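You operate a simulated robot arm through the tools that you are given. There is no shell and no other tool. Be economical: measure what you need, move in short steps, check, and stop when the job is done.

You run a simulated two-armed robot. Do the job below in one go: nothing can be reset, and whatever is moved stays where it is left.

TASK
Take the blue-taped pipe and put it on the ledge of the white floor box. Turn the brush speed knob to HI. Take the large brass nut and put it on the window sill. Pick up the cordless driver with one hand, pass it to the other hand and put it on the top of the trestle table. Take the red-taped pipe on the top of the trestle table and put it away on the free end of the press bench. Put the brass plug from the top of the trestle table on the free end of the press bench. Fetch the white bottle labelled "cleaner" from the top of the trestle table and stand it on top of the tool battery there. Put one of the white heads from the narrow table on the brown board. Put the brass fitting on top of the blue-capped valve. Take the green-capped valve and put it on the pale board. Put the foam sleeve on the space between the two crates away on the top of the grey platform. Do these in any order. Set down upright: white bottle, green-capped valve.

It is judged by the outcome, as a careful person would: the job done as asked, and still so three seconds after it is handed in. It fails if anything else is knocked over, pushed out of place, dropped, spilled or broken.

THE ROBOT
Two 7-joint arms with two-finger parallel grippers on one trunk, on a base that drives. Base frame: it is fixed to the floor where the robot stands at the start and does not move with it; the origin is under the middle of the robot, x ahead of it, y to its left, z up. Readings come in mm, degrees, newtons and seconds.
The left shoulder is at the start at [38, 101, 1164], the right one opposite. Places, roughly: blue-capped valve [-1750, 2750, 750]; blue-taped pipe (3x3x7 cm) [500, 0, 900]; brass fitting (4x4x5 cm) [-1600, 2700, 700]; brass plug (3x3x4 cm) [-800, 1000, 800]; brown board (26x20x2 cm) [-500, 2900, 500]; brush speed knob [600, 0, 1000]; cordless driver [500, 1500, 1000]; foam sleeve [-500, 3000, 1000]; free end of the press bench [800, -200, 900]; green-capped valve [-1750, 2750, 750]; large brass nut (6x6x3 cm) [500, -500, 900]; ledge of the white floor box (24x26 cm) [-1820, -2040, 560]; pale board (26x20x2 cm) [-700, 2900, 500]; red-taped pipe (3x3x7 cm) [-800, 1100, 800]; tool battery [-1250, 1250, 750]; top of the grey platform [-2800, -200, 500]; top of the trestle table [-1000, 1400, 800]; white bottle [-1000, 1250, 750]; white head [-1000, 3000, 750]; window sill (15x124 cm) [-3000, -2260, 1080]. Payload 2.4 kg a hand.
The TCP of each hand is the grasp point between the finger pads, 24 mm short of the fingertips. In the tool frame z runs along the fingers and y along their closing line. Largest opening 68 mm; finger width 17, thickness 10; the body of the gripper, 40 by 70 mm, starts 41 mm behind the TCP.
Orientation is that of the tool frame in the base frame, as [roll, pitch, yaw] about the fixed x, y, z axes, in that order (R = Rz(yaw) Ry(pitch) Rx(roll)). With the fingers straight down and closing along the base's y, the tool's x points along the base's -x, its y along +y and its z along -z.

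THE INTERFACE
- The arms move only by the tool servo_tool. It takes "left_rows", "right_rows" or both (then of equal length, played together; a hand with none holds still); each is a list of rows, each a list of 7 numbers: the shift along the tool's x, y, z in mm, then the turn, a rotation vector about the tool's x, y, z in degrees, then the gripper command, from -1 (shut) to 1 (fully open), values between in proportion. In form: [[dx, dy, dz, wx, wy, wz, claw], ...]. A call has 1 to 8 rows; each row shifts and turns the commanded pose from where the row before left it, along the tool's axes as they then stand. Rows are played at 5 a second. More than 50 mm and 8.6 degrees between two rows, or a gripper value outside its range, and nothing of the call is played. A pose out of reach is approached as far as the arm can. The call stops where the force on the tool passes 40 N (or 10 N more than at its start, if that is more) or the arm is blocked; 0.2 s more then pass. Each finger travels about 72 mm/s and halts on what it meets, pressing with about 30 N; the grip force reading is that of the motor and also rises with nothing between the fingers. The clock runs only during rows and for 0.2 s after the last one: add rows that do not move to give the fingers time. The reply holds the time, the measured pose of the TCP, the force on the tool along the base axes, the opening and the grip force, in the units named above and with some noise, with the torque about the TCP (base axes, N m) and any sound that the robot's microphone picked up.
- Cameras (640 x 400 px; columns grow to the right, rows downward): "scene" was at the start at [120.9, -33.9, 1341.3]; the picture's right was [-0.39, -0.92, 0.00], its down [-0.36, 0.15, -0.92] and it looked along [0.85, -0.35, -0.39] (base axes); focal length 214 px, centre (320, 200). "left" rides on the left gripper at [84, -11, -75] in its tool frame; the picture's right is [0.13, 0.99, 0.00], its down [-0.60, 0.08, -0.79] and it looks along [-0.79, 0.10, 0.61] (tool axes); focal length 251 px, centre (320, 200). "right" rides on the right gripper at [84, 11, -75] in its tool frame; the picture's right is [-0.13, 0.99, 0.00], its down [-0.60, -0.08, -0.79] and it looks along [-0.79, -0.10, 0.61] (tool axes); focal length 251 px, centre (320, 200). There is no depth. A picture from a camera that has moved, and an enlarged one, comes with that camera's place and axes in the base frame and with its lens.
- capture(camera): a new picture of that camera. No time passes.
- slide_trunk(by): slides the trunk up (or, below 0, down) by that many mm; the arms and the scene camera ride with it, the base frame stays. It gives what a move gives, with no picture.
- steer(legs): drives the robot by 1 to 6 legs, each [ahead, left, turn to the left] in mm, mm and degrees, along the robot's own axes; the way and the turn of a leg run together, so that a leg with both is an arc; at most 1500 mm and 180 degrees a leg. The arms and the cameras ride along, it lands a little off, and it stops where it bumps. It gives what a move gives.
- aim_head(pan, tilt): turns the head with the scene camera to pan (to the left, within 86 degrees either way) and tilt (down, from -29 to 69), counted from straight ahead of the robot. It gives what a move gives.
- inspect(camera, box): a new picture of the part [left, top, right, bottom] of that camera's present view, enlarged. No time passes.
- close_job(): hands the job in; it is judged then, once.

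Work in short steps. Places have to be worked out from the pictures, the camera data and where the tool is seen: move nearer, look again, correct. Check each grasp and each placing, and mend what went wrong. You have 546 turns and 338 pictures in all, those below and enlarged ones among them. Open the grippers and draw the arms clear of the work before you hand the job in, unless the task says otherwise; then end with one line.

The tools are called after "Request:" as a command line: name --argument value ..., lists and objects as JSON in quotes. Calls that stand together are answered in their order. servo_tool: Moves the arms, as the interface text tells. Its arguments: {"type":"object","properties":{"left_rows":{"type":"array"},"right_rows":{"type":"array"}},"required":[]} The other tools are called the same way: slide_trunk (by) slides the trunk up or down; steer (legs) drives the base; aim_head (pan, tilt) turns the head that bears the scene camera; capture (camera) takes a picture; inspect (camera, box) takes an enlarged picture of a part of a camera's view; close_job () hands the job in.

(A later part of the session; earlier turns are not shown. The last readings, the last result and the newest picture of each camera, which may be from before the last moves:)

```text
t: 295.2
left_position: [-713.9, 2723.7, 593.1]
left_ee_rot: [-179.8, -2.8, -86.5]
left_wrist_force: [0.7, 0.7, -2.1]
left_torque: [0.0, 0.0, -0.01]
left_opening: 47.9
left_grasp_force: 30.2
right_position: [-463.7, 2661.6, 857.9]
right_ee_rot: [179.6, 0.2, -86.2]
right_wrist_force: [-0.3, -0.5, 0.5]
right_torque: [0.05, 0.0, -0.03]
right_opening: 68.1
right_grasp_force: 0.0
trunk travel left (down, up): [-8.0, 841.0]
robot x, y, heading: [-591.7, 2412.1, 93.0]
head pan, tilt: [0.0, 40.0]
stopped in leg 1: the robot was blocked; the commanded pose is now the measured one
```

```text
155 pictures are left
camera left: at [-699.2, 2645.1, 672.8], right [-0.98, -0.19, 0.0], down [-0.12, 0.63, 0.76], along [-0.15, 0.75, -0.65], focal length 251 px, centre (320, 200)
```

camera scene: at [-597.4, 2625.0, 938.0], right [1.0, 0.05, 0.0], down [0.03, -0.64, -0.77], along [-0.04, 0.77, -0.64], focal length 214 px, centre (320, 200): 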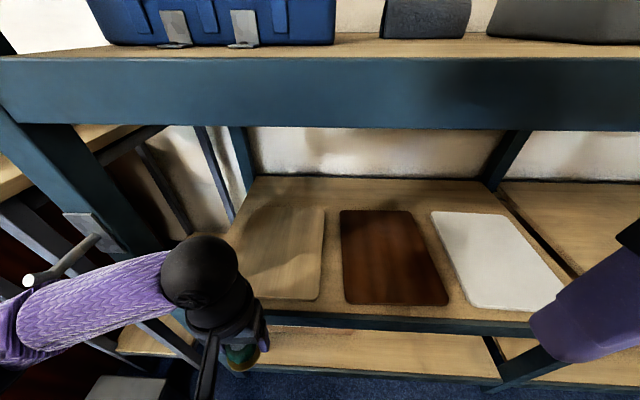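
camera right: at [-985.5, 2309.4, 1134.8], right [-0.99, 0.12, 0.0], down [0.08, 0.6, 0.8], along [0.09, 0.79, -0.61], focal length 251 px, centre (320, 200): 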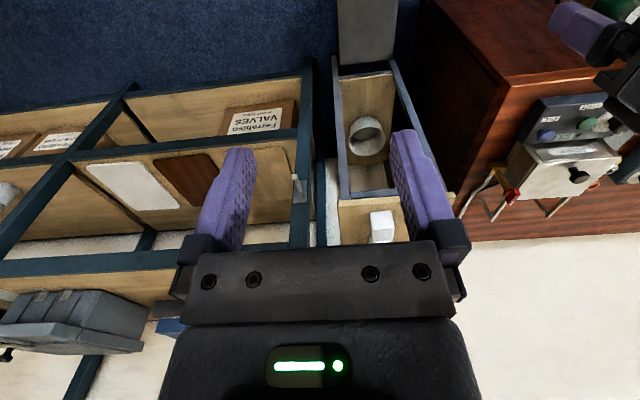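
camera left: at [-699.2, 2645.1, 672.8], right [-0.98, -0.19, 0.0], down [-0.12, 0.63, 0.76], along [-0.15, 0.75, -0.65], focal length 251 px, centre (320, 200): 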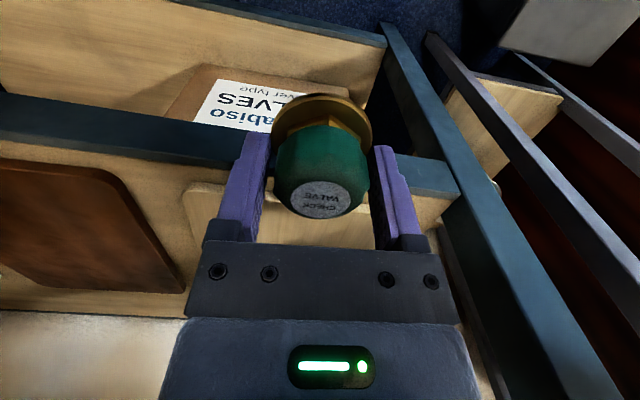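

The left elbow met something (upright or narrow table). I back off, shift right, and will come in with the arm stretched and the robot turned a little left so the elbow stays clear.

Request:
steer --legs '[[-150, 0, 0], [0, -150, 15]]'

Request:
servo_tool --left_rows '[[-30, 0, 0, 0, -2.8, 0, -1], [-30, 0, 0, 0, 0, 0, -1], [-28, 0, 0, 0, 0, 0, -1], [0, 0, 0, 0, 0, 0, -1]]'

Request:
capture --camera "scene"

```text
t: 297.5
left_position: [-642.2, 2566.2, 590.7]
left_ee_rot: [-179.4, -3.0, -71.3]
left_wrist_force: [0.8, 0.5, -2.1]
left_torque: [0.0, 0.02, 0.03]
left_opening: 47.8
left_grasp_force: 30.1
right_position: [-385.2, 2572.4, 855.5]
right_ee_rot: [179.9, 0.0, -71.3]
right_wrist_force: [-0.2, 0.5, 0.6]
right_torque: [0.02, 0.0, -0.01]
right_opening: 68.1
right_grasp_force: 0.1
trunk travel left (down, up): [-8.0, 841.0]
robot x, y, heading: [-437.5, 2292.5, 107.9]
head pan, tilt: [0.0, 40.0]
```

```text
t: 298.5
left_position: [-669.8, 2649.1, 588.4]
left_ee_rot: [-179.4, -0.1, -71.4]
left_wrist_force: [-0.3, 0.3, -1.2]
left_torque: [0.03, -0.01, -0.01]
left_opening: 47.5
left_grasp_force: 30.3
right_position: [-383.2, 2572.3, 856.3]
right_ee_rot: [179.9, 0.0, -71.3]
right_wrist_force: [-0.8, -0.2, 0.8]
right_torque: [-0.02, 0.01, 0.01]
right_opening: 68.2
right_grasp_force: 0.0
trunk travel left (down, up): [-8.0, 841.0]
robot x, y, heading: [-437.2, 2291.0, 107.9]
head pan, tilt: [0.0, 40.0]
```

```text
154 pictures are left
camera scene: at [-504.5, 2502.2, 935.5], right [0.95, 0.31, 0.0], down [0.2, -0.61, -0.77], along [-0.23, 0.73, -0.64], focal length 214 px, centre (320, 200)
```

scene: 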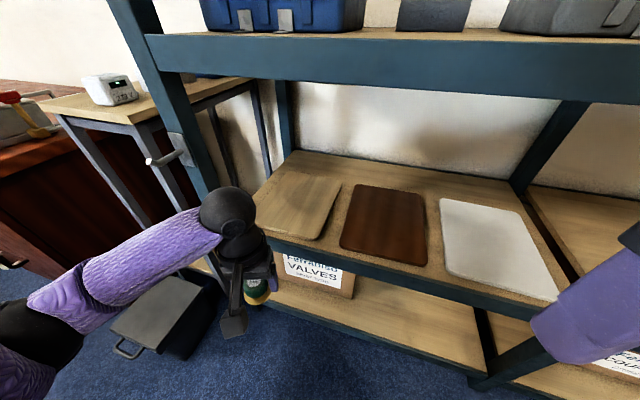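

I will set the valve at the right part of the pale board (x≈-658) to keep the elbow clear of the latch pin. First I raise and retract the right hand so it clears the shelf beam.

Request:
servo_tool --right_rows '[[0, 0, -40, 0, 0, 0, 1], [0, 0, -40, 0, 0, 0, 1], [0, 0, -40, 0, 0, 0, 1], [10, 0, -40, 0, 0, 0, 1], [30, -20, 0, 0, 0, 0, 1], [40, -20, 0, 0, 0, 0, 1], [0, 0, 0, 0, 0, 0, 1]]'

Request:
steer --legs '[[150, -48, 0]]'

Request:
capture --camera "scene"

```text
t: 299.6
left_position: [-669.2, 2649.6, 588.1]
left_ee_rot: [-179.4, -0.1, -71.4]
left_wrist_force: [-0.6, 0.3, -2.0]
left_torque: [0.02, 0.0, -0.01]
left_opening: 47.6
left_grasp_force: 29.9
right_position: [-419.5, 2547.7, 913.3]
right_ee_rot: [179.3, 0.0, -72.7]
right_wrist_force: [-10.1, 19.6, 4.0]
right_torque: [-0.97, -0.27, -1.07]
right_opening: 67.9
right_grasp_force: 0.0
right hand out of reach, approached as far as the arm can: row 1, 2, 3, 4, 5
trunk travel left (down, up): [-8.0, 841.0]
robot x, y, heading: [-437.0, 2290.0, 107.8]
head pan, tilt: [0.0, 40.0]
stopped in row 5 (right hand): the force on the tool passed its limit at 77 N (the readings are from after the stop); the commanded pose is now the measured one
```

```text
t: 301.0
left_position: [-667.7, 2808.4, 588.3]
left_ee_rot: [-179.3, 0.0, -71.4]
left_wrist_force: [-0.2, 0.8, -1.0]
left_torque: [0.02, -0.02, 0.02]
left_opening: 47.8
left_grasp_force: 30.1
right_position: [-416.9, 2706.2, 914.1]
right_ee_rot: [179.5, 0.1, -72.6]
right_wrist_force: [-9.6, 36.6, 0.3]
right_torque: [-1.66, -0.38, -1.76]
right_opening: 67.4
right_grasp_force: 0.1
trunk travel left (down, up): [-8.0, 841.0]
robot x, y, heading: [-435.3, 2445.4, 107.8]
head pan, tilt: [0.0, 40.0]
```

```text
153 pictures are left
camera scene: at [-500.9, 2660.7, 934.5], right [0.96, 0.28, 0.0], down [0.18, -0.63, -0.76], along [-0.21, 0.73, -0.65], focal length 214 px, centre (320, 200)
```

scene: 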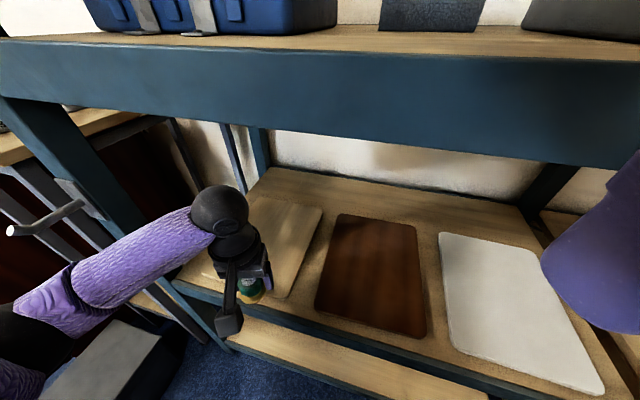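

The right gripper leans against my head; I move it right and then well down, so it will fit under the upper shelf.

Request:
servo_tool --right_rows '[[-10, -30, 0, 0, 0, 0, 1], [0, -30, 10, 0, 0, 0, 1], [0, 0, 45, 0, 0, 0, 1], [0, 0, 45, 0, 0, 0, 1], [0, 0, 45, 0, 0, 0, 1], [0, 0, 45, 0, 0, 0, 1], [0, 0, 45, 0, 0, 0, 1], [0, 0, 40, 0, 0, 0, 1]]'

Request:
capture --camera "right"

```text
t: 302.8
left_position: [-669.1, 2809.1, 589.0]
left_ee_rot: [-179.4, -0.1, -71.3]
left_wrist_force: [-0.6, -0.7, -1.3]
left_torque: [0.02, -0.01, -0.01]
left_opening: 47.8
left_grasp_force: 30.3
right_position: [-397.8, 2777.1, 642.5]
right_ee_rot: [179.4, -0.1, -72.5]
right_wrist_force: [-0.6, 0.7, -0.2]
right_torque: [-0.01, -0.04, -0.01]
right_opening: 67.9
right_grasp_force: 0.0
right hand out of reach, approached as far as the arm can: row 1, 2, 5, 6, 7, 8
trunk travel left (down, up): [-8.0, 841.0]
robot x, y, heading: [-437.0, 2447.1, 107.6]
head pan, tilt: [0.0, 40.0]
```

```text
152 pictures are left
camera right: at [-381.1, 2694.7, 717.9], right [-0.98, -0.17, 0.01], down [-0.1, 0.6, 0.79], along [-0.14, 0.78, -0.61], focal length 251 px, centre (320, 200)
```

right: 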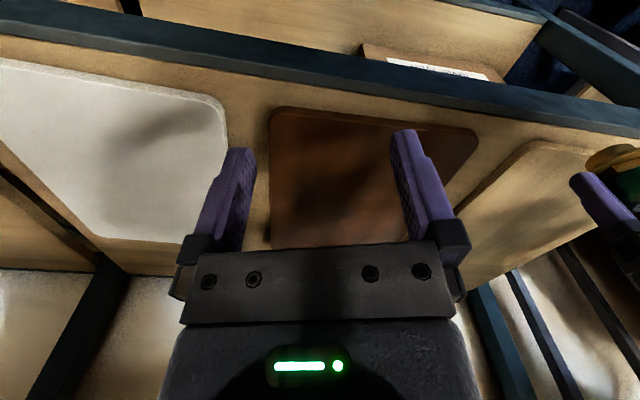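

Right hand is inside and low, clear. I drive the last 75 mm so the valve comes over the pale board.

Request:
steer --legs '[[71, -23, 0]]'

Request:
capture --camera "left"

Request:
capture --camera "right"

```text
t: 303.8
left_position: [-665.8, 2881.8, 588.1]
left_ee_rot: [-179.5, -0.1, -71.5]
left_wrist_force: [-0.2, -0.3, -1.3]
left_torque: [0.04, 0.0, 0.0]
left_opening: 47.6
left_grasp_force: 29.7
right_position: [-395.8, 2851.2, 642.5]
right_ee_rot: [179.5, -0.1, -72.7]
right_wrist_force: [0.2, 0.4, -0.2]
right_torque: [0.0, -0.01, 0.01]
right_opening: 68.3
right_grasp_force: 0.0
trunk travel left (down, up): [-8.0, 841.0]
robot x, y, heading: [-435.6, 2520.8, 107.8]
head pan, tilt: [0.0, 40.0]
```

```text
151 pictures are left
camera left: at [-630.3, 2806.5, 663.8], right [-0.9, -0.44, -0.01], down [-0.27, 0.55, 0.79], along [-0.34, 0.71, -0.61], focal length 251 px, centre (320, 200)
```

left: 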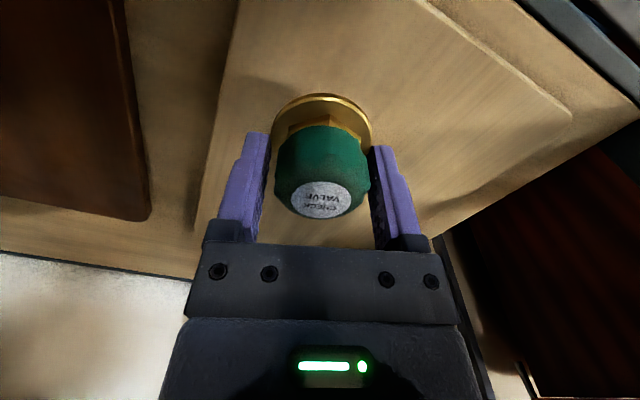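

```text
150 pictures are left
camera right: at [-379.2, 2767.7, 718.5], right [-0.98, -0.17, 0.01], down [-0.1, 0.6, 0.79], along [-0.14, 0.78, -0.61], focal length 251 px, centre (320, 200)
```

right: 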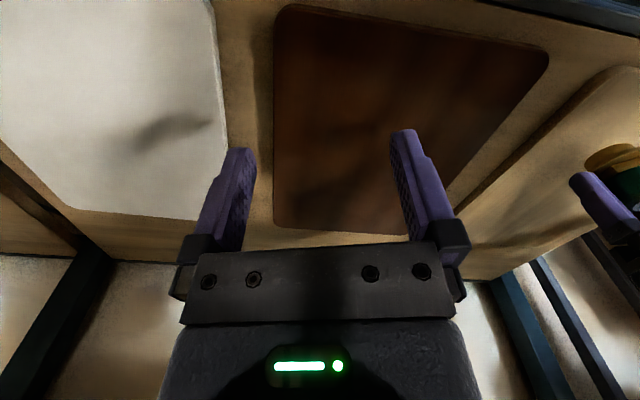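

The valve is over the pale board. I move it 18 mm further onto the board and lower until contact.

Request:
servo_tool --left_rows '[[-5.7, 17, 4, 0, 0, 0, -1], [0, 0, 4, 0, 0, 0, -1], [0, 0, 3, 0, 0, 0, -1], [0, 0, 3, 0, 0, 0, -1], [0, 0, 3, 0, 0, 0, -1], [0, 0, 3, 0, 0, 0, -1], [0, 0, 3, 0, 0, 0, -1], [0, 0, 3, 0, 0, 0, -1]]'

Request:
capture --camera "left"

```text
t: 305.6
left_position: [-684.9, 2882.0, 563.2]
left_ee_rot: [-179.4, 0.2, -71.6]
left_wrist_force: [-2.5, 2.2, 23.7]
left_torque: [-0.1, 0.0, 0.05]
left_opening: 48.1
left_grasp_force: 29.7
right_position: [-395.0, 2851.7, 643.5]
right_ee_rot: [179.4, 0.1, -72.7]
right_wrist_force: [0.8, -0.4, 0.1]
right_torque: [0.02, -0.01, 0.04]
right_opening: 68.0
right_grasp_force: 0.1
trunk travel left (down, up): [-8.0, 841.0]
robot x, y, heading: [-433.5, 2522.0, 107.8]
head pan, tilt: [0.0, 40.0]
```

```text
149 pictures are left
camera left: at [-647.7, 2806.0, 638.4], right [-0.9, -0.44, -0.01], down [-0.27, 0.54, 0.79], along [-0.34, 0.72, -0.61], focal length 251 px, centre (320, 200)
```

left: 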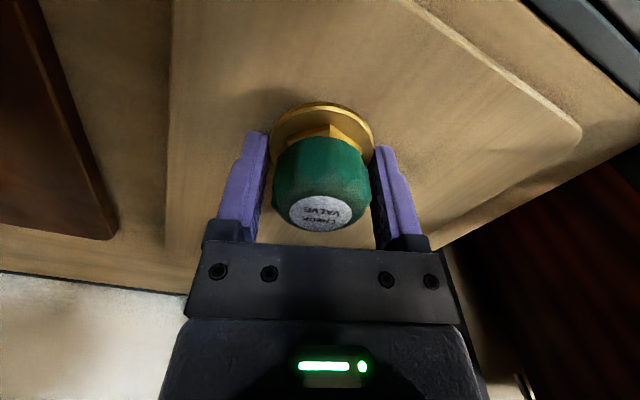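

The valve rests flat on the board (24 N, no torque). I relieve, open and rise.

Request:
servo_tool --left_rows '[[0, 0, -1, 0, 0, 0, -1], [0, 0, 0, 0, 0, 0, 0.2], [0, 0, 0, 0, 0, 0, 0.6], [0, 0, 0, 0, 0, 0, 1], [0, 0, 0, 0, 0, 0, 1], [0, 0, -20, 0, 0, 0, 1], [0, 0, -30, 0, 0, 0, 1], [0, 0, 0, 0, 0, 0, 1]]'

Request:
capture --camera "left"

```text
t: 307.4
left_position: [-684.5, 2883.6, 613.8]
left_ee_rot: [-179.5, 0.0, -71.6]
left_wrist_force: [0.0, 0.7, -0.5]
left_torque: [0.01, 0.0, 0.01]
left_opening: 67.9
left_grasp_force: 0.0
right_position: [-394.3, 2851.7, 642.6]
right_ee_rot: [179.5, 0.0, -72.7]
right_wrist_force: [-0.3, 0.2, 1.3]
right_torque: [-0.02, 0.03, 0.04]
right_opening: 68.1
right_grasp_force: 0.0
trunk travel left (down, up): [-8.0, 841.0]
robot x, y, heading: [-435.0, 2520.1, 107.5]
head pan, tilt: [0.0, 40.0]
```

```text
148 pictures are left
camera left: at [-648.2, 2807.1, 689.0], right [-0.9, -0.44, -0.01], down [-0.27, 0.55, 0.79], along [-0.34, 0.71, -0.61], focal length 251 px, centre (320, 200)
```

left: 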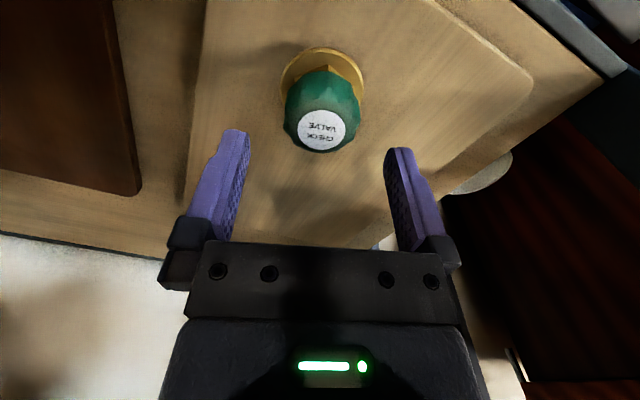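

The green valve stands on the pale board. I back straight out, raise the trunk and look toward the narrow table.

Request:
steer --legs '[[-285, 90, 0], [0, 0, 20]]'

Request:
slide_trunk --by 250

Request:
aim_head --pan 0 --tilt 35

Request:
capture --camera "scene"

```text
t: 310.6
left_position: [-792.0, 2480.0, 613.2]
left_ee_rot: [-179.4, -0.1, -51.7]
left_wrist_force: [0.5, 0.7, 0.7]
left_torque: [0.01, -0.02, -0.01]
left_opening: 67.9
left_grasp_force: 0.0
right_position: [-508.5, 2547.8, 643.8]
right_ee_rot: [179.4, -0.1, -52.9]
right_wrist_force: [1.0, -0.5, -0.6]
right_torque: [0.0, -0.01, 0.03]
right_opening: 68.0
right_grasp_force: 0.0
trunk travel left (down, up): [-8.0, 841.0]
robot x, y, heading: [-434.5, 2219.3, 127.4]
head pan, tilt: [0.0, 40.0]
```

```text
t: 313.1
left_position: [-790.4, 2480.3, 862.6]
left_ee_rot: [-179.6, -0.1, -51.8]
left_wrist_force: [0.2, 0.0, 0.0]
left_torque: [0.03, -0.01, 0.0]
left_opening: 68.0
left_grasp_force: 0.0
right_position: [-508.9, 2547.4, 892.2]
right_ee_rot: [179.5, -0.1, -53.0]
right_wrist_force: [-0.5, 0.1, -0.2]
right_torque: [-0.02, -0.03, -0.03]
right_opening: 68.1
right_grasp_force: 0.1
trunk travel left (down, up): [-258.0, 591.0]
robot x, y, heading: [-434.7, 2222.3, 127.6]
head pan, tilt: [0.0, 40.0]
```

```text
t: 313.8
left_position: [-790.6, 2479.8, 863.2]
left_ee_rot: [-179.4, -0.1, -51.8]
left_wrist_force: [0.0, 0.4, 0.1]
left_torque: [0.0, 0.04, -0.02]
left_opening: 68.0
left_grasp_force: 0.0
right_position: [-507.4, 2547.6, 893.4]
right_ee_rot: [179.4, 0.0, -53.0]
right_wrist_force: [-0.5, 0.6, -0.1]
right_torque: [0.02, -0.03, 0.0]
right_opening: 68.1
right_grasp_force: 0.0
trunk travel left (down, up): [-258.0, 591.0]
robot x, y, heading: [-433.2, 2221.6, 127.3]
head pan, tilt: [0.0, 35.0]
```

```text
147 pictures are left
camera scene: at [-522.4, 2340.9, 1201.1], right [0.79, 0.61, 0.0], down [0.35, -0.46, -0.82], along [-0.5, 0.65, -0.57], focal length 214 px, centre (320, 200)
```

scene: 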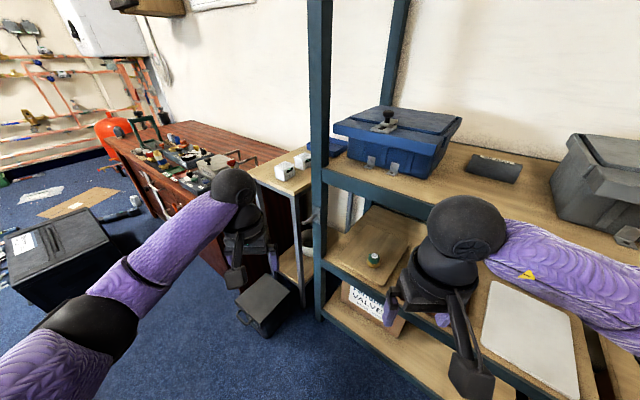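

The front white head triangulates to [-1066,2834], top z≈850. I zoom to see its size and orientation.

Request:
inspect --camera "scene" --box '[245, 130, 345, 200]'

Request:
capture --camera "left"

```text
5.71 times, centred on (295, 165) of scene
camera zoom: at [-522.4, 2340.9, 1201.1], right [0.79, 0.61, 0.0], down [0.35, -0.46, -0.82], along [-0.5, 0.65, -0.57], focal length 1226 px, centre (463, 400)
```

zoom: 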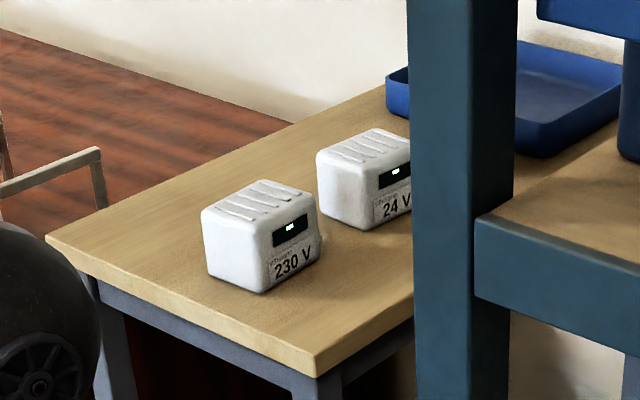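

```text
145 pictures are left
camera left: at [-730.3, 2420.3, 938.7], right [-0.7, -0.71, -0.01], down [-0.44, 0.42, 0.79], along [-0.56, 0.56, -0.61], focal length 251 px, centre (320, 200)
```

left: 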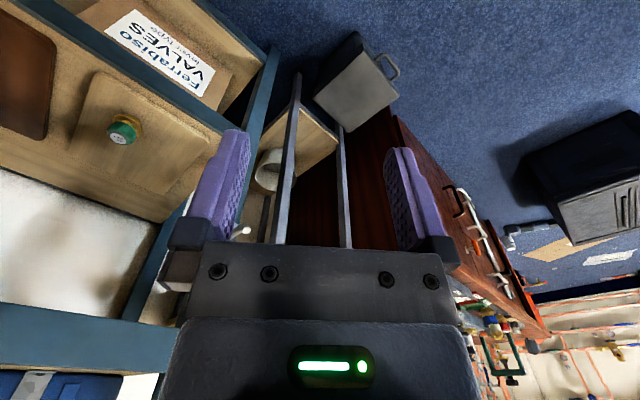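

The head is 44×60 mm, aligned with the table, at [-1070,2836]. I will face the shelf squarely and reach left; first I raise and retract both hands and turn back to heading 90°.

Request:
servo_tool --left_rows '[[0, 0, -40, 0, 0, 0, 1], [0, 0, -40, 0, 0, 0, 1], [20, 10, -40, 0, 0, 0, 1], [40, 20, 0, 0, 0, 0, 1], [40, 20, 0, 0, 0, 0, 1], [30, 10, 0, 0, 0, 0, 1]]' --right_rows '[[20, 0, 0, 0, 0, 0, 1], [20, 0, 0, 0, 0, 0, 1], [0, 0, 0, 0, 0, 0, 1], [0, 0, 0, 0, 0, 0, 1], [0, 0, 0, 0, 0, 0, 1], [0, 0, 0, 0, 0, 0, 1]]'

Request:
steer --legs '[[0, 0, -37.3], [0, 360, 0], [200, 0, 0]]'

Request:
aim_head --pan 25 --tilt 35

Request:
capture --camera "scene"

```text
t: 315.2
left_position: [-758.6, 2339.5, 981.1]
left_ee_rot: [-179.5, -0.1, -51.8]
left_wrist_force: [0.3, 0.7, 1.0]
left_torque: [0.04, -0.04, -0.03]
left_opening: 68.2
left_grasp_force: 0.1
right_position: [-484.9, 2515.5, 894.6]
right_ee_rot: [179.5, 0.0, -52.9]
right_wrist_force: [-0.7, -0.3, -1.6]
right_torque: [0.0, 0.01, 0.05]
right_opening: 68.3
right_grasp_force: 0.1
trunk travel left (down, up): [-258.0, 591.0]
robot x, y, heading: [-432.1, 2221.6, 127.5]
head pan, tilt: [0.0, 35.0]
```

```text
t: 320.4
left_position: [-972.4, 2707.4, 981.9]
left_ee_rot: [-179.4, 0.0, -89.5]
left_wrist_force: [0.0, 0.1, -0.3]
left_torque: [-0.02, -0.01, 0.04]
left_opening: 68.1
left_grasp_force: 0.0
right_position: [-647.9, 2679.2, 895.0]
right_ee_rot: [179.4, 0.0, -90.7]
right_wrist_force: [-0.4, -0.4, 0.0]
right_torque: [0.01, -0.01, 0.01]
right_opening: 68.0
right_grasp_force: 0.0
trunk travel left (down, up): [-258.0, 591.0]
robot x, y, heading: [-789.6, 2415.0, 89.8]
head pan, tilt: [0.0, 35.0]
```

```text
t: 321.3
left_position: [-971.4, 2708.8, 980.7]
left_ee_rot: [-179.4, -0.1, -89.5]
left_wrist_force: [-0.1, -0.2, 0.4]
left_torque: [-0.02, -0.02, 0.04]
left_opening: 67.9
left_grasp_force: 0.1
right_position: [-647.8, 2678.1, 894.6]
right_ee_rot: [179.4, 0.0, -90.7]
right_wrist_force: [1.2, 0.5, 0.2]
right_torque: [-0.03, 0.01, 0.01]
right_opening: 68.3
right_grasp_force: 0.0
trunk travel left (down, up): [-258.0, 591.0]
robot x, y, heading: [-788.5, 2416.3, 89.6]
head pan, tilt: [25.0, 35.0]
```

```text
144 pictures are left
camera scene: at [-823.4, 2556.3, 1201.1], right [0.91, 0.42, 0.0], down [0.24, -0.52, -0.82], along [-0.34, 0.74, -0.57], focal length 214 px, centre (320, 200)
```

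scene: 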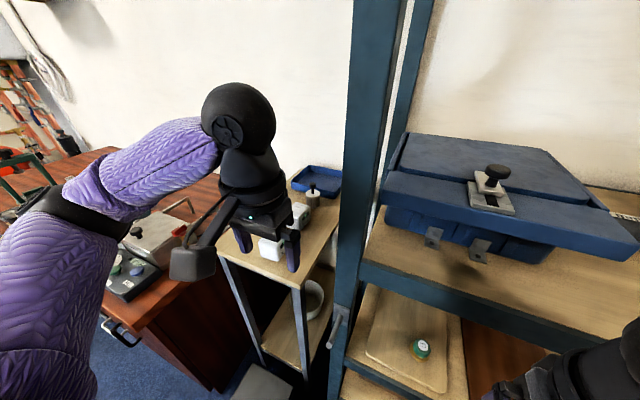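

The left hand is almost over the head. I shift it left, drive 70 mm ahead and look with its camera.

Request:
servo_tool --left_rows '[[0, 49, 0, 0, 0, 0, 1], [0, 49, 0, 0, 0, 0, 1], [0, 0, 0, 0, 0, 0, 1]]'

Request:
steer --legs '[[70, 0, 0]]'

Request:
capture --camera "left"

Request:
capture --camera "scene"

```text
t: 322.1
left_position: [-1072.3, 2707.2, 981.7]
left_ee_rot: [-179.4, -0.1, -89.6]
left_wrist_force: [-0.3, -0.4, 0.1]
left_torque: [-0.01, -0.02, -0.01]
left_opening: 67.9
left_grasp_force: 0.0
right_position: [-647.8, 2677.6, 894.8]
right_ee_rot: [179.4, 0.0, -90.7]
right_wrist_force: [0.5, -0.1, -0.2]
right_torque: [0.02, -0.01, 0.0]
right_opening: 67.9
right_grasp_force: 0.0
trunk travel left (down, up): [-258.0, 591.0]
robot x, y, heading: [-790.9, 2418.8, 89.5]
head pan, tilt: [25.0, 35.0]
```

```text
t: 323.1
left_position: [-1071.6, 2776.5, 979.4]
left_ee_rot: [-179.4, -0.1, -89.4]
left_wrist_force: [0.2, 0.6, 0.1]
left_torque: [0.01, 0.01, 0.0]
left_opening: 68.3
left_grasp_force: 0.0
right_position: [-646.6, 2749.5, 894.1]
right_ee_rot: [179.4, 0.0, -90.8]
right_wrist_force: [-0.1, 0.5, 0.6]
right_torque: [0.02, -0.01, -0.02]
right_opening: 68.0
right_grasp_force: 0.2
trunk travel left (down, up): [-258.0, 591.0]
robot x, y, heading: [-787.8, 2489.0, 89.4]
head pan, tilt: [25.0, 35.0]
```

```text
143 pictures are left
camera left: at [-1060.2, 2694.2, 1055.4], right [-0.99, -0.14, -0.01], down [-0.09, 0.6, 0.79], along [-0.1, 0.78, -0.61], focal length 251 px, centre (320, 200)
```

left: 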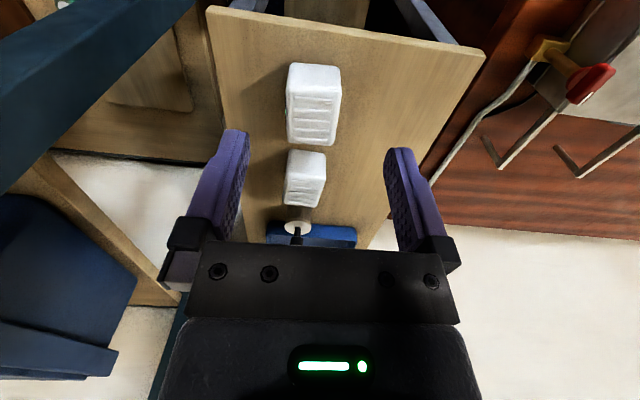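

```text
142 pictures are left
camera scene: at [-823.1, 2626.9, 1201.1], right [0.91, 0.42, 0.0], down [0.24, -0.52, -0.82], along [-0.34, 0.74, -0.57], focal length 214 px, centre (320, 200)
```

scene: 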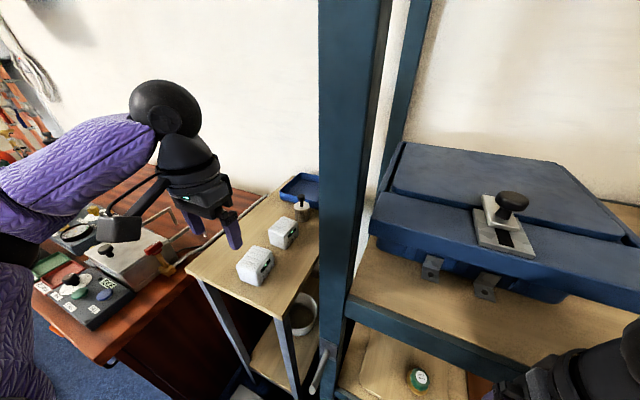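

The head is confirmed at [-1072,2835,850]. I move over it and lower to z≈860 first.

Request:
servo_tool --left_rows '[[-29, 0, 0, 0, 0, 0, 1], [-29, 1, 20, 0, 0, 0, 1], [0, 0, 40, 0, 0, 0, 1], [0, 0, 40, 0, 0, 0, 1], [0, 0, 15, 0, 0, 0, 1], [0, 0, 0, 0, 0, 0, 1]]'

Request:
capture --camera "left"

Request:
inspect --camera "scene" --box '[160, 150, 340, 330]'

```text
t: 324.5
left_position: [-1070.9, 2835.0, 864.6]
left_ee_rot: [-179.3, 0.0, -89.4]
left_wrist_force: [-0.3, 0.4, -1.2]
left_torque: [-0.03, -0.02, 0.0]
left_opening: 68.0
left_grasp_force: 0.0
right_position: [-647.5, 2749.7, 894.3]
right_ee_rot: [179.3, 0.0, -90.7]
right_wrist_force: [0.4, 0.2, -0.2]
right_torque: [0.01, 0.01, -0.03]
right_opening: 67.9
right_grasp_force: 0.1
trunk travel left (down, up): [-258.0, 591.0]
robot x, y, heading: [-787.3, 2490.2, 89.5]
head pan, tilt: [25.0, 35.0]
```

```text
141 pictures are left
camera left: at [-1059.8, 2752.5, 940.1], right [-0.99, -0.14, -0.01], down [-0.09, 0.6, 0.79], along [-0.1, 0.79, -0.61], focal length 251 px, centre (320, 200)
```

left: 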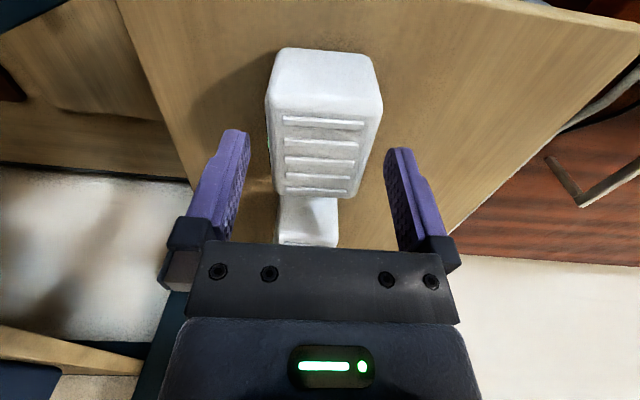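

```text
2.22 times, centred on (250, 240) of scene
camera zoom: at [-823.1, 2626.8, 1201.1], right [0.91, 0.42, 0.0], down [0.24, -0.52, -0.82], along [-0.34, 0.74, -0.57], focal length 477 px, centre (476, 111)
```

zoom: 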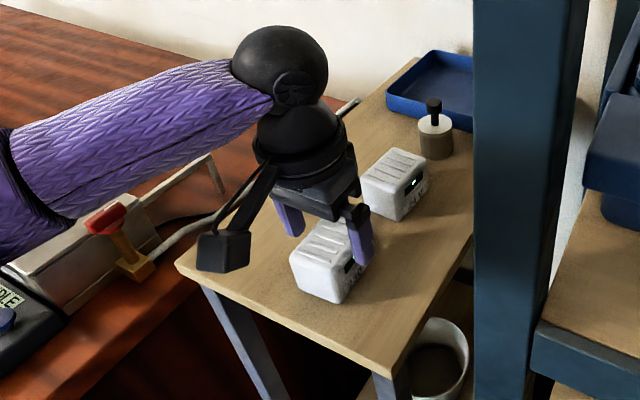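

Aligned. I lower around the head to z≈836 and close.

Request:
servo_tool --left_rows '[[0, 0, 14, 0, 0, 0, 1], [0, 0, 14, 0, 0, 0, 1], [0, 0, 0, 0, 0, 0, 1], [0, 0, 0, 0, 0, 0, 0.2], [0, 0, 0, 0, 0, 0, -1], [0, 0, 0, 0, 0, 0, -1]]'

Request:
servo_tool --left_rows '[[0, 0, -5, 0, 0, 0, -1], [0, 0, -12, 0, 0, 0, -1], [0, 0, -20, 0, 0, 0, -1], [0, 0, 0, 0, 0, 0, -1]]'

Request:
capture --camera "left"

```text
t: 325.9
left_position: [-1072.2, 2836.6, 837.3]
left_ee_rot: [-179.3, -0.1, -89.5]
left_wrist_force: [0.4, -0.1, 0.7]
left_torque: [0.09, 0.1, 0.03]
left_opening: 50.4
left_grasp_force: 29.3
right_position: [-648.0, 2748.6, 894.2]
right_ee_rot: [179.4, 0.0, -90.6]
right_wrist_force: [0.2, -0.6, 0.4]
right_torque: [0.02, -0.01, -0.01]
right_opening: 68.0
right_grasp_force: 0.1
trunk travel left (down, up): [-258.0, 591.0]
robot x, y, heading: [-788.2, 2489.0, 89.6]
head pan, tilt: [25.0, 35.0]
```

```text
t: 326.9
left_position: [-1069.9, 2834.7, 874.1]
left_ee_rot: [-179.4, -0.2, -89.5]
left_wrist_force: [0.8, 0.3, -3.3]
left_torque: [0.04, 0.01, -0.05]
left_opening: 50.3
left_grasp_force: 29.9
right_position: [-648.5, 2749.5, 893.7]
right_ee_rot: [179.4, 0.0, -90.7]
right_wrist_force: [0.3, -0.5, 0.3]
right_torque: [0.01, 0.04, -0.04]
right_opening: 67.9
right_grasp_force: 0.1
trunk travel left (down, up): [-258.0, 591.0]
robot x, y, heading: [-788.8, 2489.2, 89.5]
head pan, tilt: [25.0, 35.0]
```

```text
139 pictures are left
camera left: at [-1060.0, 2751.7, 949.7], right [-0.99, -0.14, -0.01], down [-0.09, 0.6, 0.79], along [-0.1, 0.78, -0.61], focal length 251 px, centre (320, 200)
```

left: 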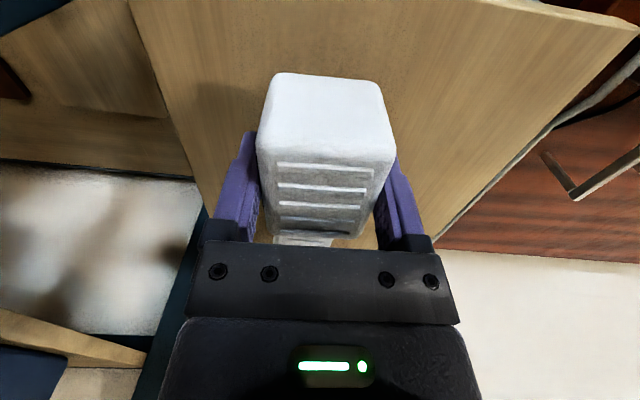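

The head is held. I raise it, back the robot away, and bring the hand toward the middle.

Request:
servo_tool --left_rows '[[0, 0, -35, 0, 0, 0, -1], [0, 0, -35, 0, 0, 0, -1], [0, 0, -30, 0, 0, 0, -1], [0, 0, 0, 0, 0, 0, -1]]'

Request:
steer --legs '[[-280, 0, 0], [0, -500, 18]]'

Request:
servo_tool --left_rows '[[-10, -40, 20, 0, 0, 0, -1], [-10, -40, 20, 0, 0, 0, -1], [-10, -40, 20, 0, 0, 0, -1], [0, -40, 0, 0, 0, 0, -1], [0, 0, 0, 0, 0, 0, -1]]'

```text
t: 327.9
left_position: [-1072.5, 2833.8, 972.1]
left_ee_rot: [-179.4, -0.1, -89.5]
left_wrist_force: [0.1, 0.3, -2.9]
left_torque: [-0.03, 0.02, 0.0]
left_opening: 50.4
left_grasp_force: 29.9
right_position: [-647.7, 2749.8, 893.9]
right_ee_rot: [179.4, 0.0, -90.7]
right_wrist_force: [-0.1, -0.2, -0.6]
right_torque: [0.01, -0.02, 0.04]
right_opening: 68.1
right_grasp_force: 0.0
trunk travel left (down, up): [-258.0, 591.0]
robot x, y, heading: [-791.1, 2487.4, 89.6]
head pan, tilt: [25.0, 35.0]
```

```text
t: 332.5
left_position: [-678.7, 2512.1, 972.5]
left_ee_rot: [-179.3, 0.0, -71.2]
left_wrist_force: [-0.5, 0.1, -3.3]
left_torque: [-0.02, 0.03, 0.03]
left_opening: 50.1
left_grasp_force: 30.1
right_position: [-247.4, 2563.8, 895.4]
right_ee_rot: [179.4, 0.0, -72.3]
right_wrist_force: [0.4, 0.4, 0.0]
right_torque: [-0.01, -0.02, 0.01]
right_opening: 68.1
right_grasp_force: 0.1
trunk travel left (down, up): [-258.0, 591.0]
robot x, y, heading: [-300.4, 2270.1, 107.9]
head pan, tilt: [25.0, 35.0]
```

```text
t: 333.7
left_position: [-535.9, 2591.7, 915.7]
left_ee_rot: [-179.5, -0.1, -71.3]
left_wrist_force: [0.0, 0.4, -2.9]
left_torque: [0.01, 0.0, -0.01]
left_opening: 50.0
left_grasp_force: 29.6
right_position: [-248.5, 2563.4, 894.6]
right_ee_rot: [179.4, 0.0, -72.3]
right_wrist_force: [1.0, 0.8, -0.4]
right_torque: [0.02, -0.01, 0.01]
right_opening: 68.1
right_grasp_force: 0.0
trunk travel left (down, up): [-258.0, 591.0]
robot x, y, heading: [-296.4, 2272.3, 107.9]
head pan, tilt: [25.0, 35.0]
```

Now I lower the trunk, stretch the left hand a bit and set both hands low enough to pass under the upper shelf.

Request:
slide_trunk --by -250

Request:
servo_tool --left_rows '[[-25, 0, 25, 0, 0, 0, -1], [0, 0, 30, 0, 0, 0, -1], [0, 0, 0, 0, 0, 0, -1]]' --right_rows '[[0, 0, 15, 0, 0, 0, 1], [0, 0, 15, 0, 0, 0, 1], [0, 0, 0, 0, 0, 0, 1]]'

Request:
aim_head --pan 0 --tilt 40

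Request:
capture --camera "scene"

```text
t: 336.2
left_position: [-535.1, 2592.3, 665.9]
left_ee_rot: [-179.4, 0.0, -71.3]
left_wrist_force: [0.1, 0.6, -2.7]
left_torque: [0.02, -0.02, 0.0]
left_opening: 50.0
left_grasp_force: 30.1
right_position: [-252.5, 2574.5, 610.1]
right_ee_rot: [179.4, -10.0, -72.4]
right_wrist_force: [0.6, 0.0, -0.1]
right_torque: [0.0, 0.03, -0.01]
right_opening: 68.3
right_grasp_force: 0.0
trunk travel left (down, up): [-8.0, 841.0]
robot x, y, heading: [-296.5, 2269.9, 107.8]
head pan, tilt: [25.0, 35.0]
```

```text
t: 337.0
left_position: [-543.6, 2617.1, 609.9]
left_ee_rot: [-179.5, 0.0, -71.3]
left_wrist_force: [-0.2, 0.5, -3.4]
left_torque: [0.0, -0.01, -0.02]
left_opening: 49.7
left_grasp_force: 29.9
right_position: [-251.2, 2569.6, 579.7]
right_ee_rot: [179.5, -10.0, -72.4]
right_wrist_force: [-0.1, 0.4, 0.1]
right_torque: [0.0, -0.02, 0.03]
right_opening: 68.2
right_grasp_force: 0.0
trunk travel left (down, up): [-8.0, 841.0]
robot x, y, heading: [-298.6, 2269.9, 107.9]
head pan, tilt: [25.0, 35.0]
```

```text
t: 337.9
left_position: [-544.1, 2616.4, 610.0]
left_ee_rot: [-179.4, 0.0, -71.3]
left_wrist_force: [-0.2, -0.7, -2.2]
left_torque: [-0.02, -0.01, -0.01]
left_opening: 49.5
left_grasp_force: 29.9
right_position: [-251.6, 2569.8, 580.4]
right_ee_rot: [179.4, -10.0, -72.5]
right_wrist_force: [-0.6, -0.5, 0.6]
right_torque: [-0.02, -0.03, 0.0]
right_opening: 67.9
right_grasp_force: 0.2
trunk travel left (down, up): [-8.0, 841.0]
robot x, y, heading: [-299.5, 2268.0, 107.9]
head pan, tilt: [0.0, 40.0]
```

```text
138 pictures are left
camera scene: at [-366.6, 2483.4, 935.5], right [0.95, 0.31, 0.0], down [0.2, -0.61, -0.77], along [-0.24, 0.73, -0.64], focal length 214 px, centre (320, 200)
```

scene: 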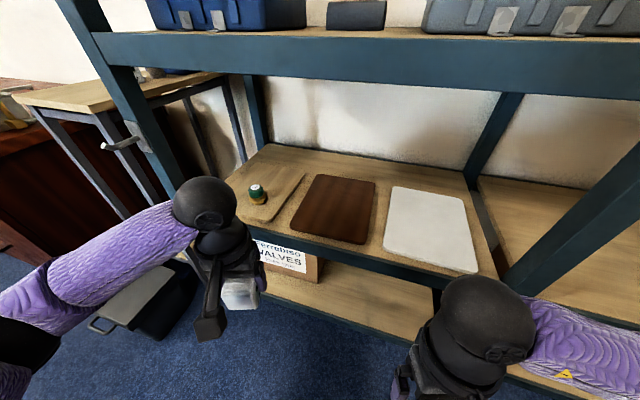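

The right forearm would meet the middle upright at this angle, so I square up to heading 90° and go in at x≈-362.

Request:
steer --legs '[[0, 0, -18], [0, 60, 0], [140, 0, 0]]'

Request:
capture --camera "scene"

```text
t: 340.8
left_position: [-489.7, 2814.8, 609.4]
left_ee_rot: [-179.4, -0.1, -88.9]
left_wrist_force: [-0.5, -0.7, -3.1]
left_torque: [0.0, 0.0, 0.0]
left_opening: 49.7
left_grasp_force: 30.3
right_position: [-223.2, 2680.6, 579.3]
right_ee_rot: [179.5, -9.9, -90.1]
right_wrist_force: [-0.4, -0.4, -0.7]
right_torque: [-0.01, 0.05, 0.0]
right_opening: 67.9
right_grasp_force: 0.0
trunk travel left (down, up): [-8.0, 841.0]
robot x, y, heading: [-359.9, 2409.7, 90.3]
head pan, tilt: [0.0, 40.0]
```

```text
137 pictures are left
camera scene: at [-361.0, 2633.8, 935.5], right [1.0, 0.0, 0.0], down [0.0, -0.64, -0.77], along [0.0, 0.77, -0.64], focal length 214 px, centre (320, 200)
```

scene: 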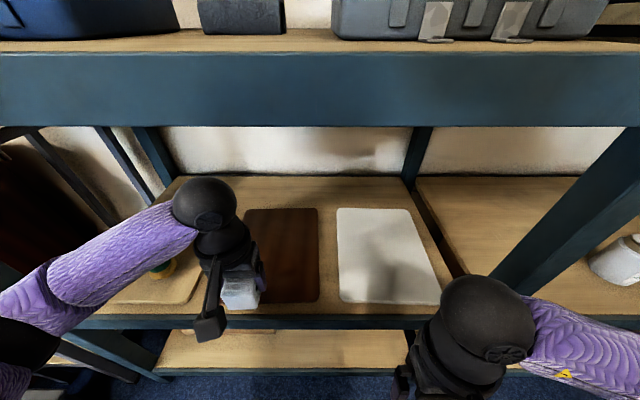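

I need only another 50 mm to bring the head fully over the brown board. I nudge forward 50 mm.

Request:
steer --legs '[[55, 0, 0]]'

Request:
capture --camera "left"

```text
t: 341.8
left_position: [-489.4, 2868.9, 610.2]
left_ee_rot: [-179.3, -0.1, -88.9]
left_wrist_force: [0.2, 0.4, -3.3]
left_torque: [0.0, 0.02, -0.02]
left_opening: 49.9
left_grasp_force: 29.8
right_position: [-225.1, 2736.0, 579.5]
right_ee_rot: [179.4, -10.1, -90.0]
right_wrist_force: [-0.7, -0.3, -0.3]
right_torque: [-0.04, 0.01, 0.0]
right_opening: 68.3
right_grasp_force: 0.0
trunk travel left (down, up): [-8.0, 841.0]
robot x, y, heading: [-359.6, 2467.2, 90.1]
head pan, tilt: [0.0, 40.0]
```

```text
136 pictures are left
camera left: at [-477.7, 2786.2, 685.6], right [-0.99, -0.15, -0.01], down [-0.1, 0.6, 0.79], along [-0.11, 0.78, -0.61], focal length 251 px, centre (320, 200)
```

left: 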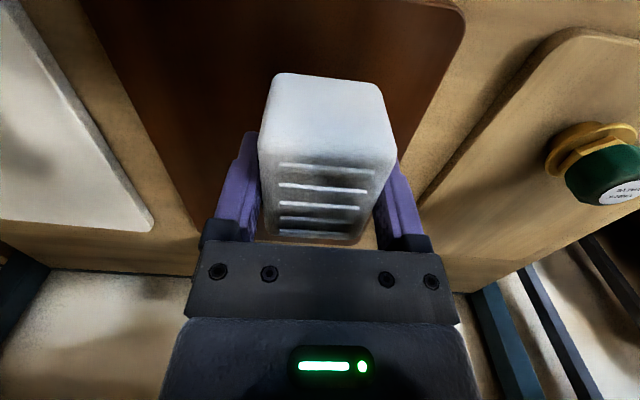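

The head is over the brown board. I lower until contact.

Request:
servo_tool --left_rows '[[0, -12, 20, 0, 0, 0, -1], [0, 0, 15, 0, 0, 0, -1], [0, 0, 5, 0, 0, 0, -1], [0, 0, 4, 0, 0, 0, -1], [0, 0, 4, 0, 0, 0, -1], [0, 0, 4, 0, 0, 0, -1], [0, 0, 4, 0, 0, 0, -1], [0, 0, 4, 0, 0, 0, -1]]'

Request:
capture --camera "left"

```text
t: 342.9
left_position: [-477.0, 2869.8, 568.5]
left_ee_rot: [-179.3, 0.5, -88.8]
left_wrist_force: [1.6, -5.7, 23.7]
left_torque: [-0.11, 0.63, 0.19]
left_opening: 50.1
left_grasp_force: 30.0
right_position: [-225.2, 2735.0, 580.9]
right_ee_rot: [179.4, -9.8, -90.0]
right_wrist_force: [-0.2, 1.2, 1.1]
right_torque: [0.0, 0.01, -0.01]
right_opening: 68.2
right_grasp_force: 0.1
trunk travel left (down, up): [-8.0, 841.0]
robot x, y, heading: [-363.0, 2465.9, 90.4]
head pan, tilt: [0.0, 40.0]
stopped in row 5 (left hand): the force on the tool passed its limit at 50 N (the readings are from after the stop); the commanded pose is now the measured one
```

```text
135 pictures are left
camera left: at [-465.5, 2786.2, 642.9], right [-0.99, -0.15, -0.01], down [-0.1, 0.59, 0.8], along [-0.11, 0.79, -0.6], focal length 251 px, centre (320, 200)
```

left: 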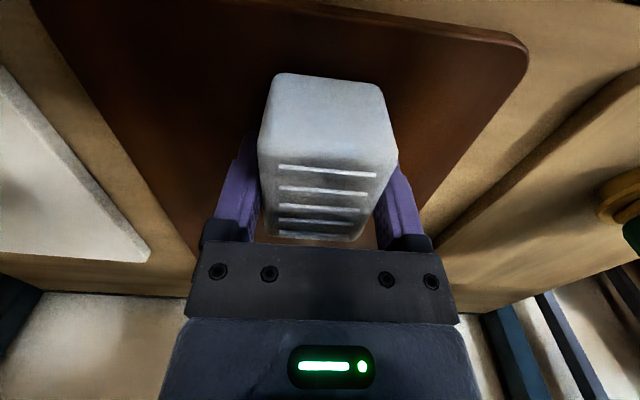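

Contact on the board. I relieve, open and rise.

Request:
servo_tool --left_rows '[[0, 0, -0.5, 0, 0, 0, -0.2], [0, 0, 0, 0, 0, 0, 0.6], [0, 0, 0, 0, 0, 0, 1], [0, 0, 0, 0, 0, 0, 1], [0, 0, -20, 0, 0, 0, 1], [0, 0, -35, 0, 0, 0, 1], [0, 0, 0, 0, 0, 0, 1]]'

Request:
capture --camera "left"

```text
t: 344.5
left_position: [-477.7, 2869.4, 620.7]
left_ee_rot: [-179.3, 0.3, -88.9]
left_wrist_force: [0.0, 0.2, -0.9]
left_torque: [-0.02, 0.01, 0.02]
left_opening: 68.0
left_grasp_force: 0.1
right_position: [-225.6, 2736.8, 580.9]
right_ee_rot: [179.5, -10.0, -90.1]
right_wrist_force: [0.3, 0.0, 0.2]
right_torque: [0.05, -0.02, 0.03]
right_opening: 67.9
right_grasp_force: 0.0
trunk travel left (down, up): [-8.0, 841.0]
robot x, y, heading: [-366.1, 2467.0, 90.4]
head pan, tilt: [0.0, 40.0]
```

```text
134 pictures are left
camera left: at [-466.2, 2786.7, 696.3], right [-0.99, -0.15, -0.01], down [-0.1, 0.6, 0.79], along [-0.11, 0.79, -0.61], focal length 251 px, centre (320, 200)
```

left: 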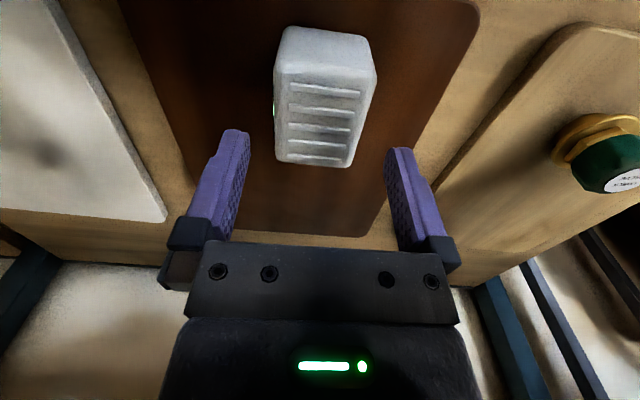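

The head sits on the brown board. I back out, raise the trunk and look at the foam sleeve on the upper shelf.

Request:
steer --legs '[[-250, 0, 0]]'

Request:
slide_trunk --by 450

Request:
capture --camera "scene"

```text
t: 346.3
left_position: [-476.8, 2622.1, 621.9]
left_ee_rot: [-179.3, 0.3, -89.0]
left_wrist_force: [0.5, -0.5, 0.0]
left_torque: [-0.01, 0.01, -0.01]
left_opening: 68.2
left_grasp_force: 0.1
right_position: [-224.9, 2490.1, 579.6]
right_ee_rot: [179.5, -10.0, -90.1]
right_wrist_force: [0.4, 0.5, -0.2]
right_torque: [0.03, 0.0, 0.0]
right_opening: 68.0
right_grasp_force: 0.0
trunk travel left (down, up): [-8.0, 841.0]
robot x, y, heading: [-358.4, 2217.3, 90.2]
head pan, tilt: [0.0, 40.0]
```

```text
refused: 450 is not a number from -400 to 400
```

```text
133 pictures are left
camera scene: at [-360.3, 2441.0, 935.5], right [1.0, 0.0, 0.0], down [0.0, -0.64, -0.77], along [0.0, 0.77, -0.64], focal length 214 px, centre (320, 200)
```

scene: 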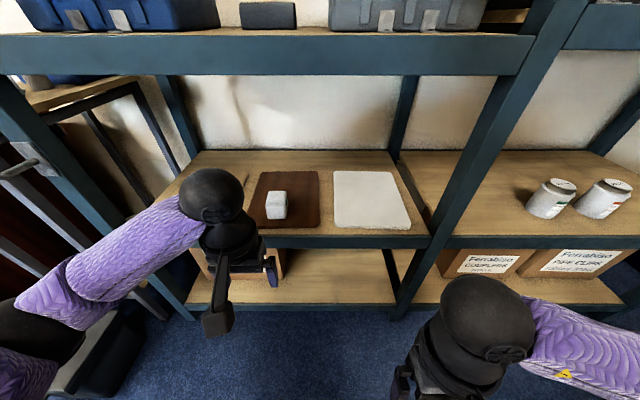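

I raise the trunk in two allowed steps and look at the upper shelf.

Request:
slide_trunk --by 400

Request:
slide_trunk --by 100

Request:
capture --camera "scene"

Request:
capture --camera "left"

```text
t: 350.2
left_position: [-477.4, 2622.5, 1021.7]
left_ee_rot: [-179.3, 0.3, -88.9]
left_wrist_force: [-0.1, 0.5, -0.3]
left_torque: [0.0, 0.02, -0.04]
left_opening: 68.0
left_grasp_force: 0.1
right_position: [-223.6, 2487.2, 980.9]
right_ee_rot: [179.5, -10.0, -90.1]
right_wrist_force: [-0.3, 0.5, 0.6]
right_torque: [0.0, 0.0, 0.0]
right_opening: 67.9
right_grasp_force: 0.1
trunk travel left (down, up): [-408.0, 441.0]
robot x, y, heading: [-362.6, 2218.9, 90.1]
head pan, tilt: [0.0, 40.0]
```

```text
t: 351.5
left_position: [-476.7, 2622.7, 1121.1]
left_ee_rot: [-179.4, 0.3, -88.9]
left_wrist_force: [0.1, 0.2, 0.6]
left_torque: [-0.01, -0.01, 0.01]
left_opening: 67.9
left_grasp_force: 0.0
right_position: [-225.0, 2488.3, 1081.3]
right_ee_rot: [179.5, -10.1, -90.1]
right_wrist_force: [0.5, -0.2, -0.7]
right_torque: [-0.01, 0.0, 0.01]
right_opening: 67.9
right_grasp_force: 0.0
trunk travel left (down, up): [-508.0, 341.0]
robot x, y, heading: [-363.2, 2220.0, 90.1]
head pan, tilt: [0.0, 40.0]
```

```text
132 pictures are left
camera scene: at [-359.8, 2325.0, 1445.5], right [1.0, 0.0, 0.0], down [0.0, -0.64, -0.77], along [0.0, 0.77, -0.64], focal length 214 px, centre (320, 200)
```

scene: 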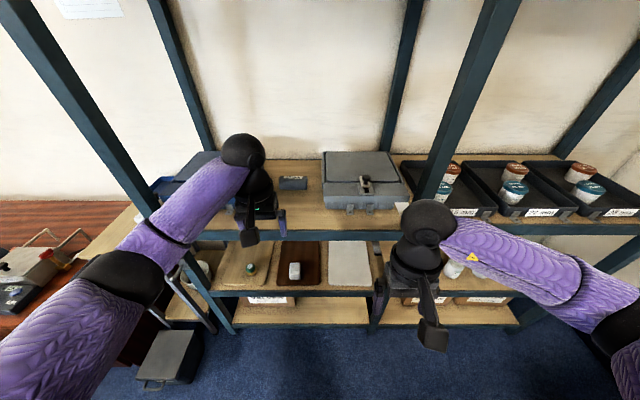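

```text
131 pictures are left
camera left: at [-464.9, 2539.2, 1196.0], right [-0.99, -0.15, -0.01], down [-0.1, 0.6, 0.79], along [-0.11, 0.79, -0.61], focal length 251 px, centre (320, 200)
```

left: 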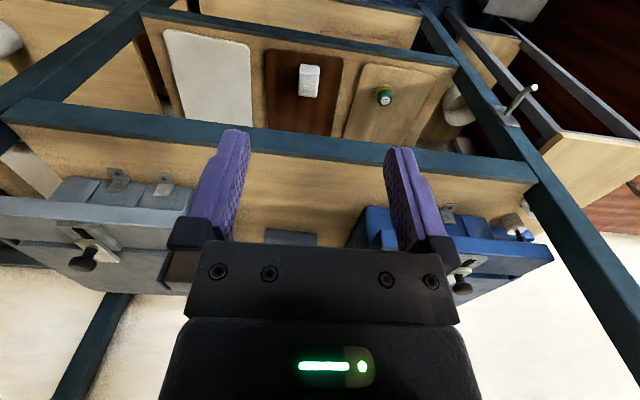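

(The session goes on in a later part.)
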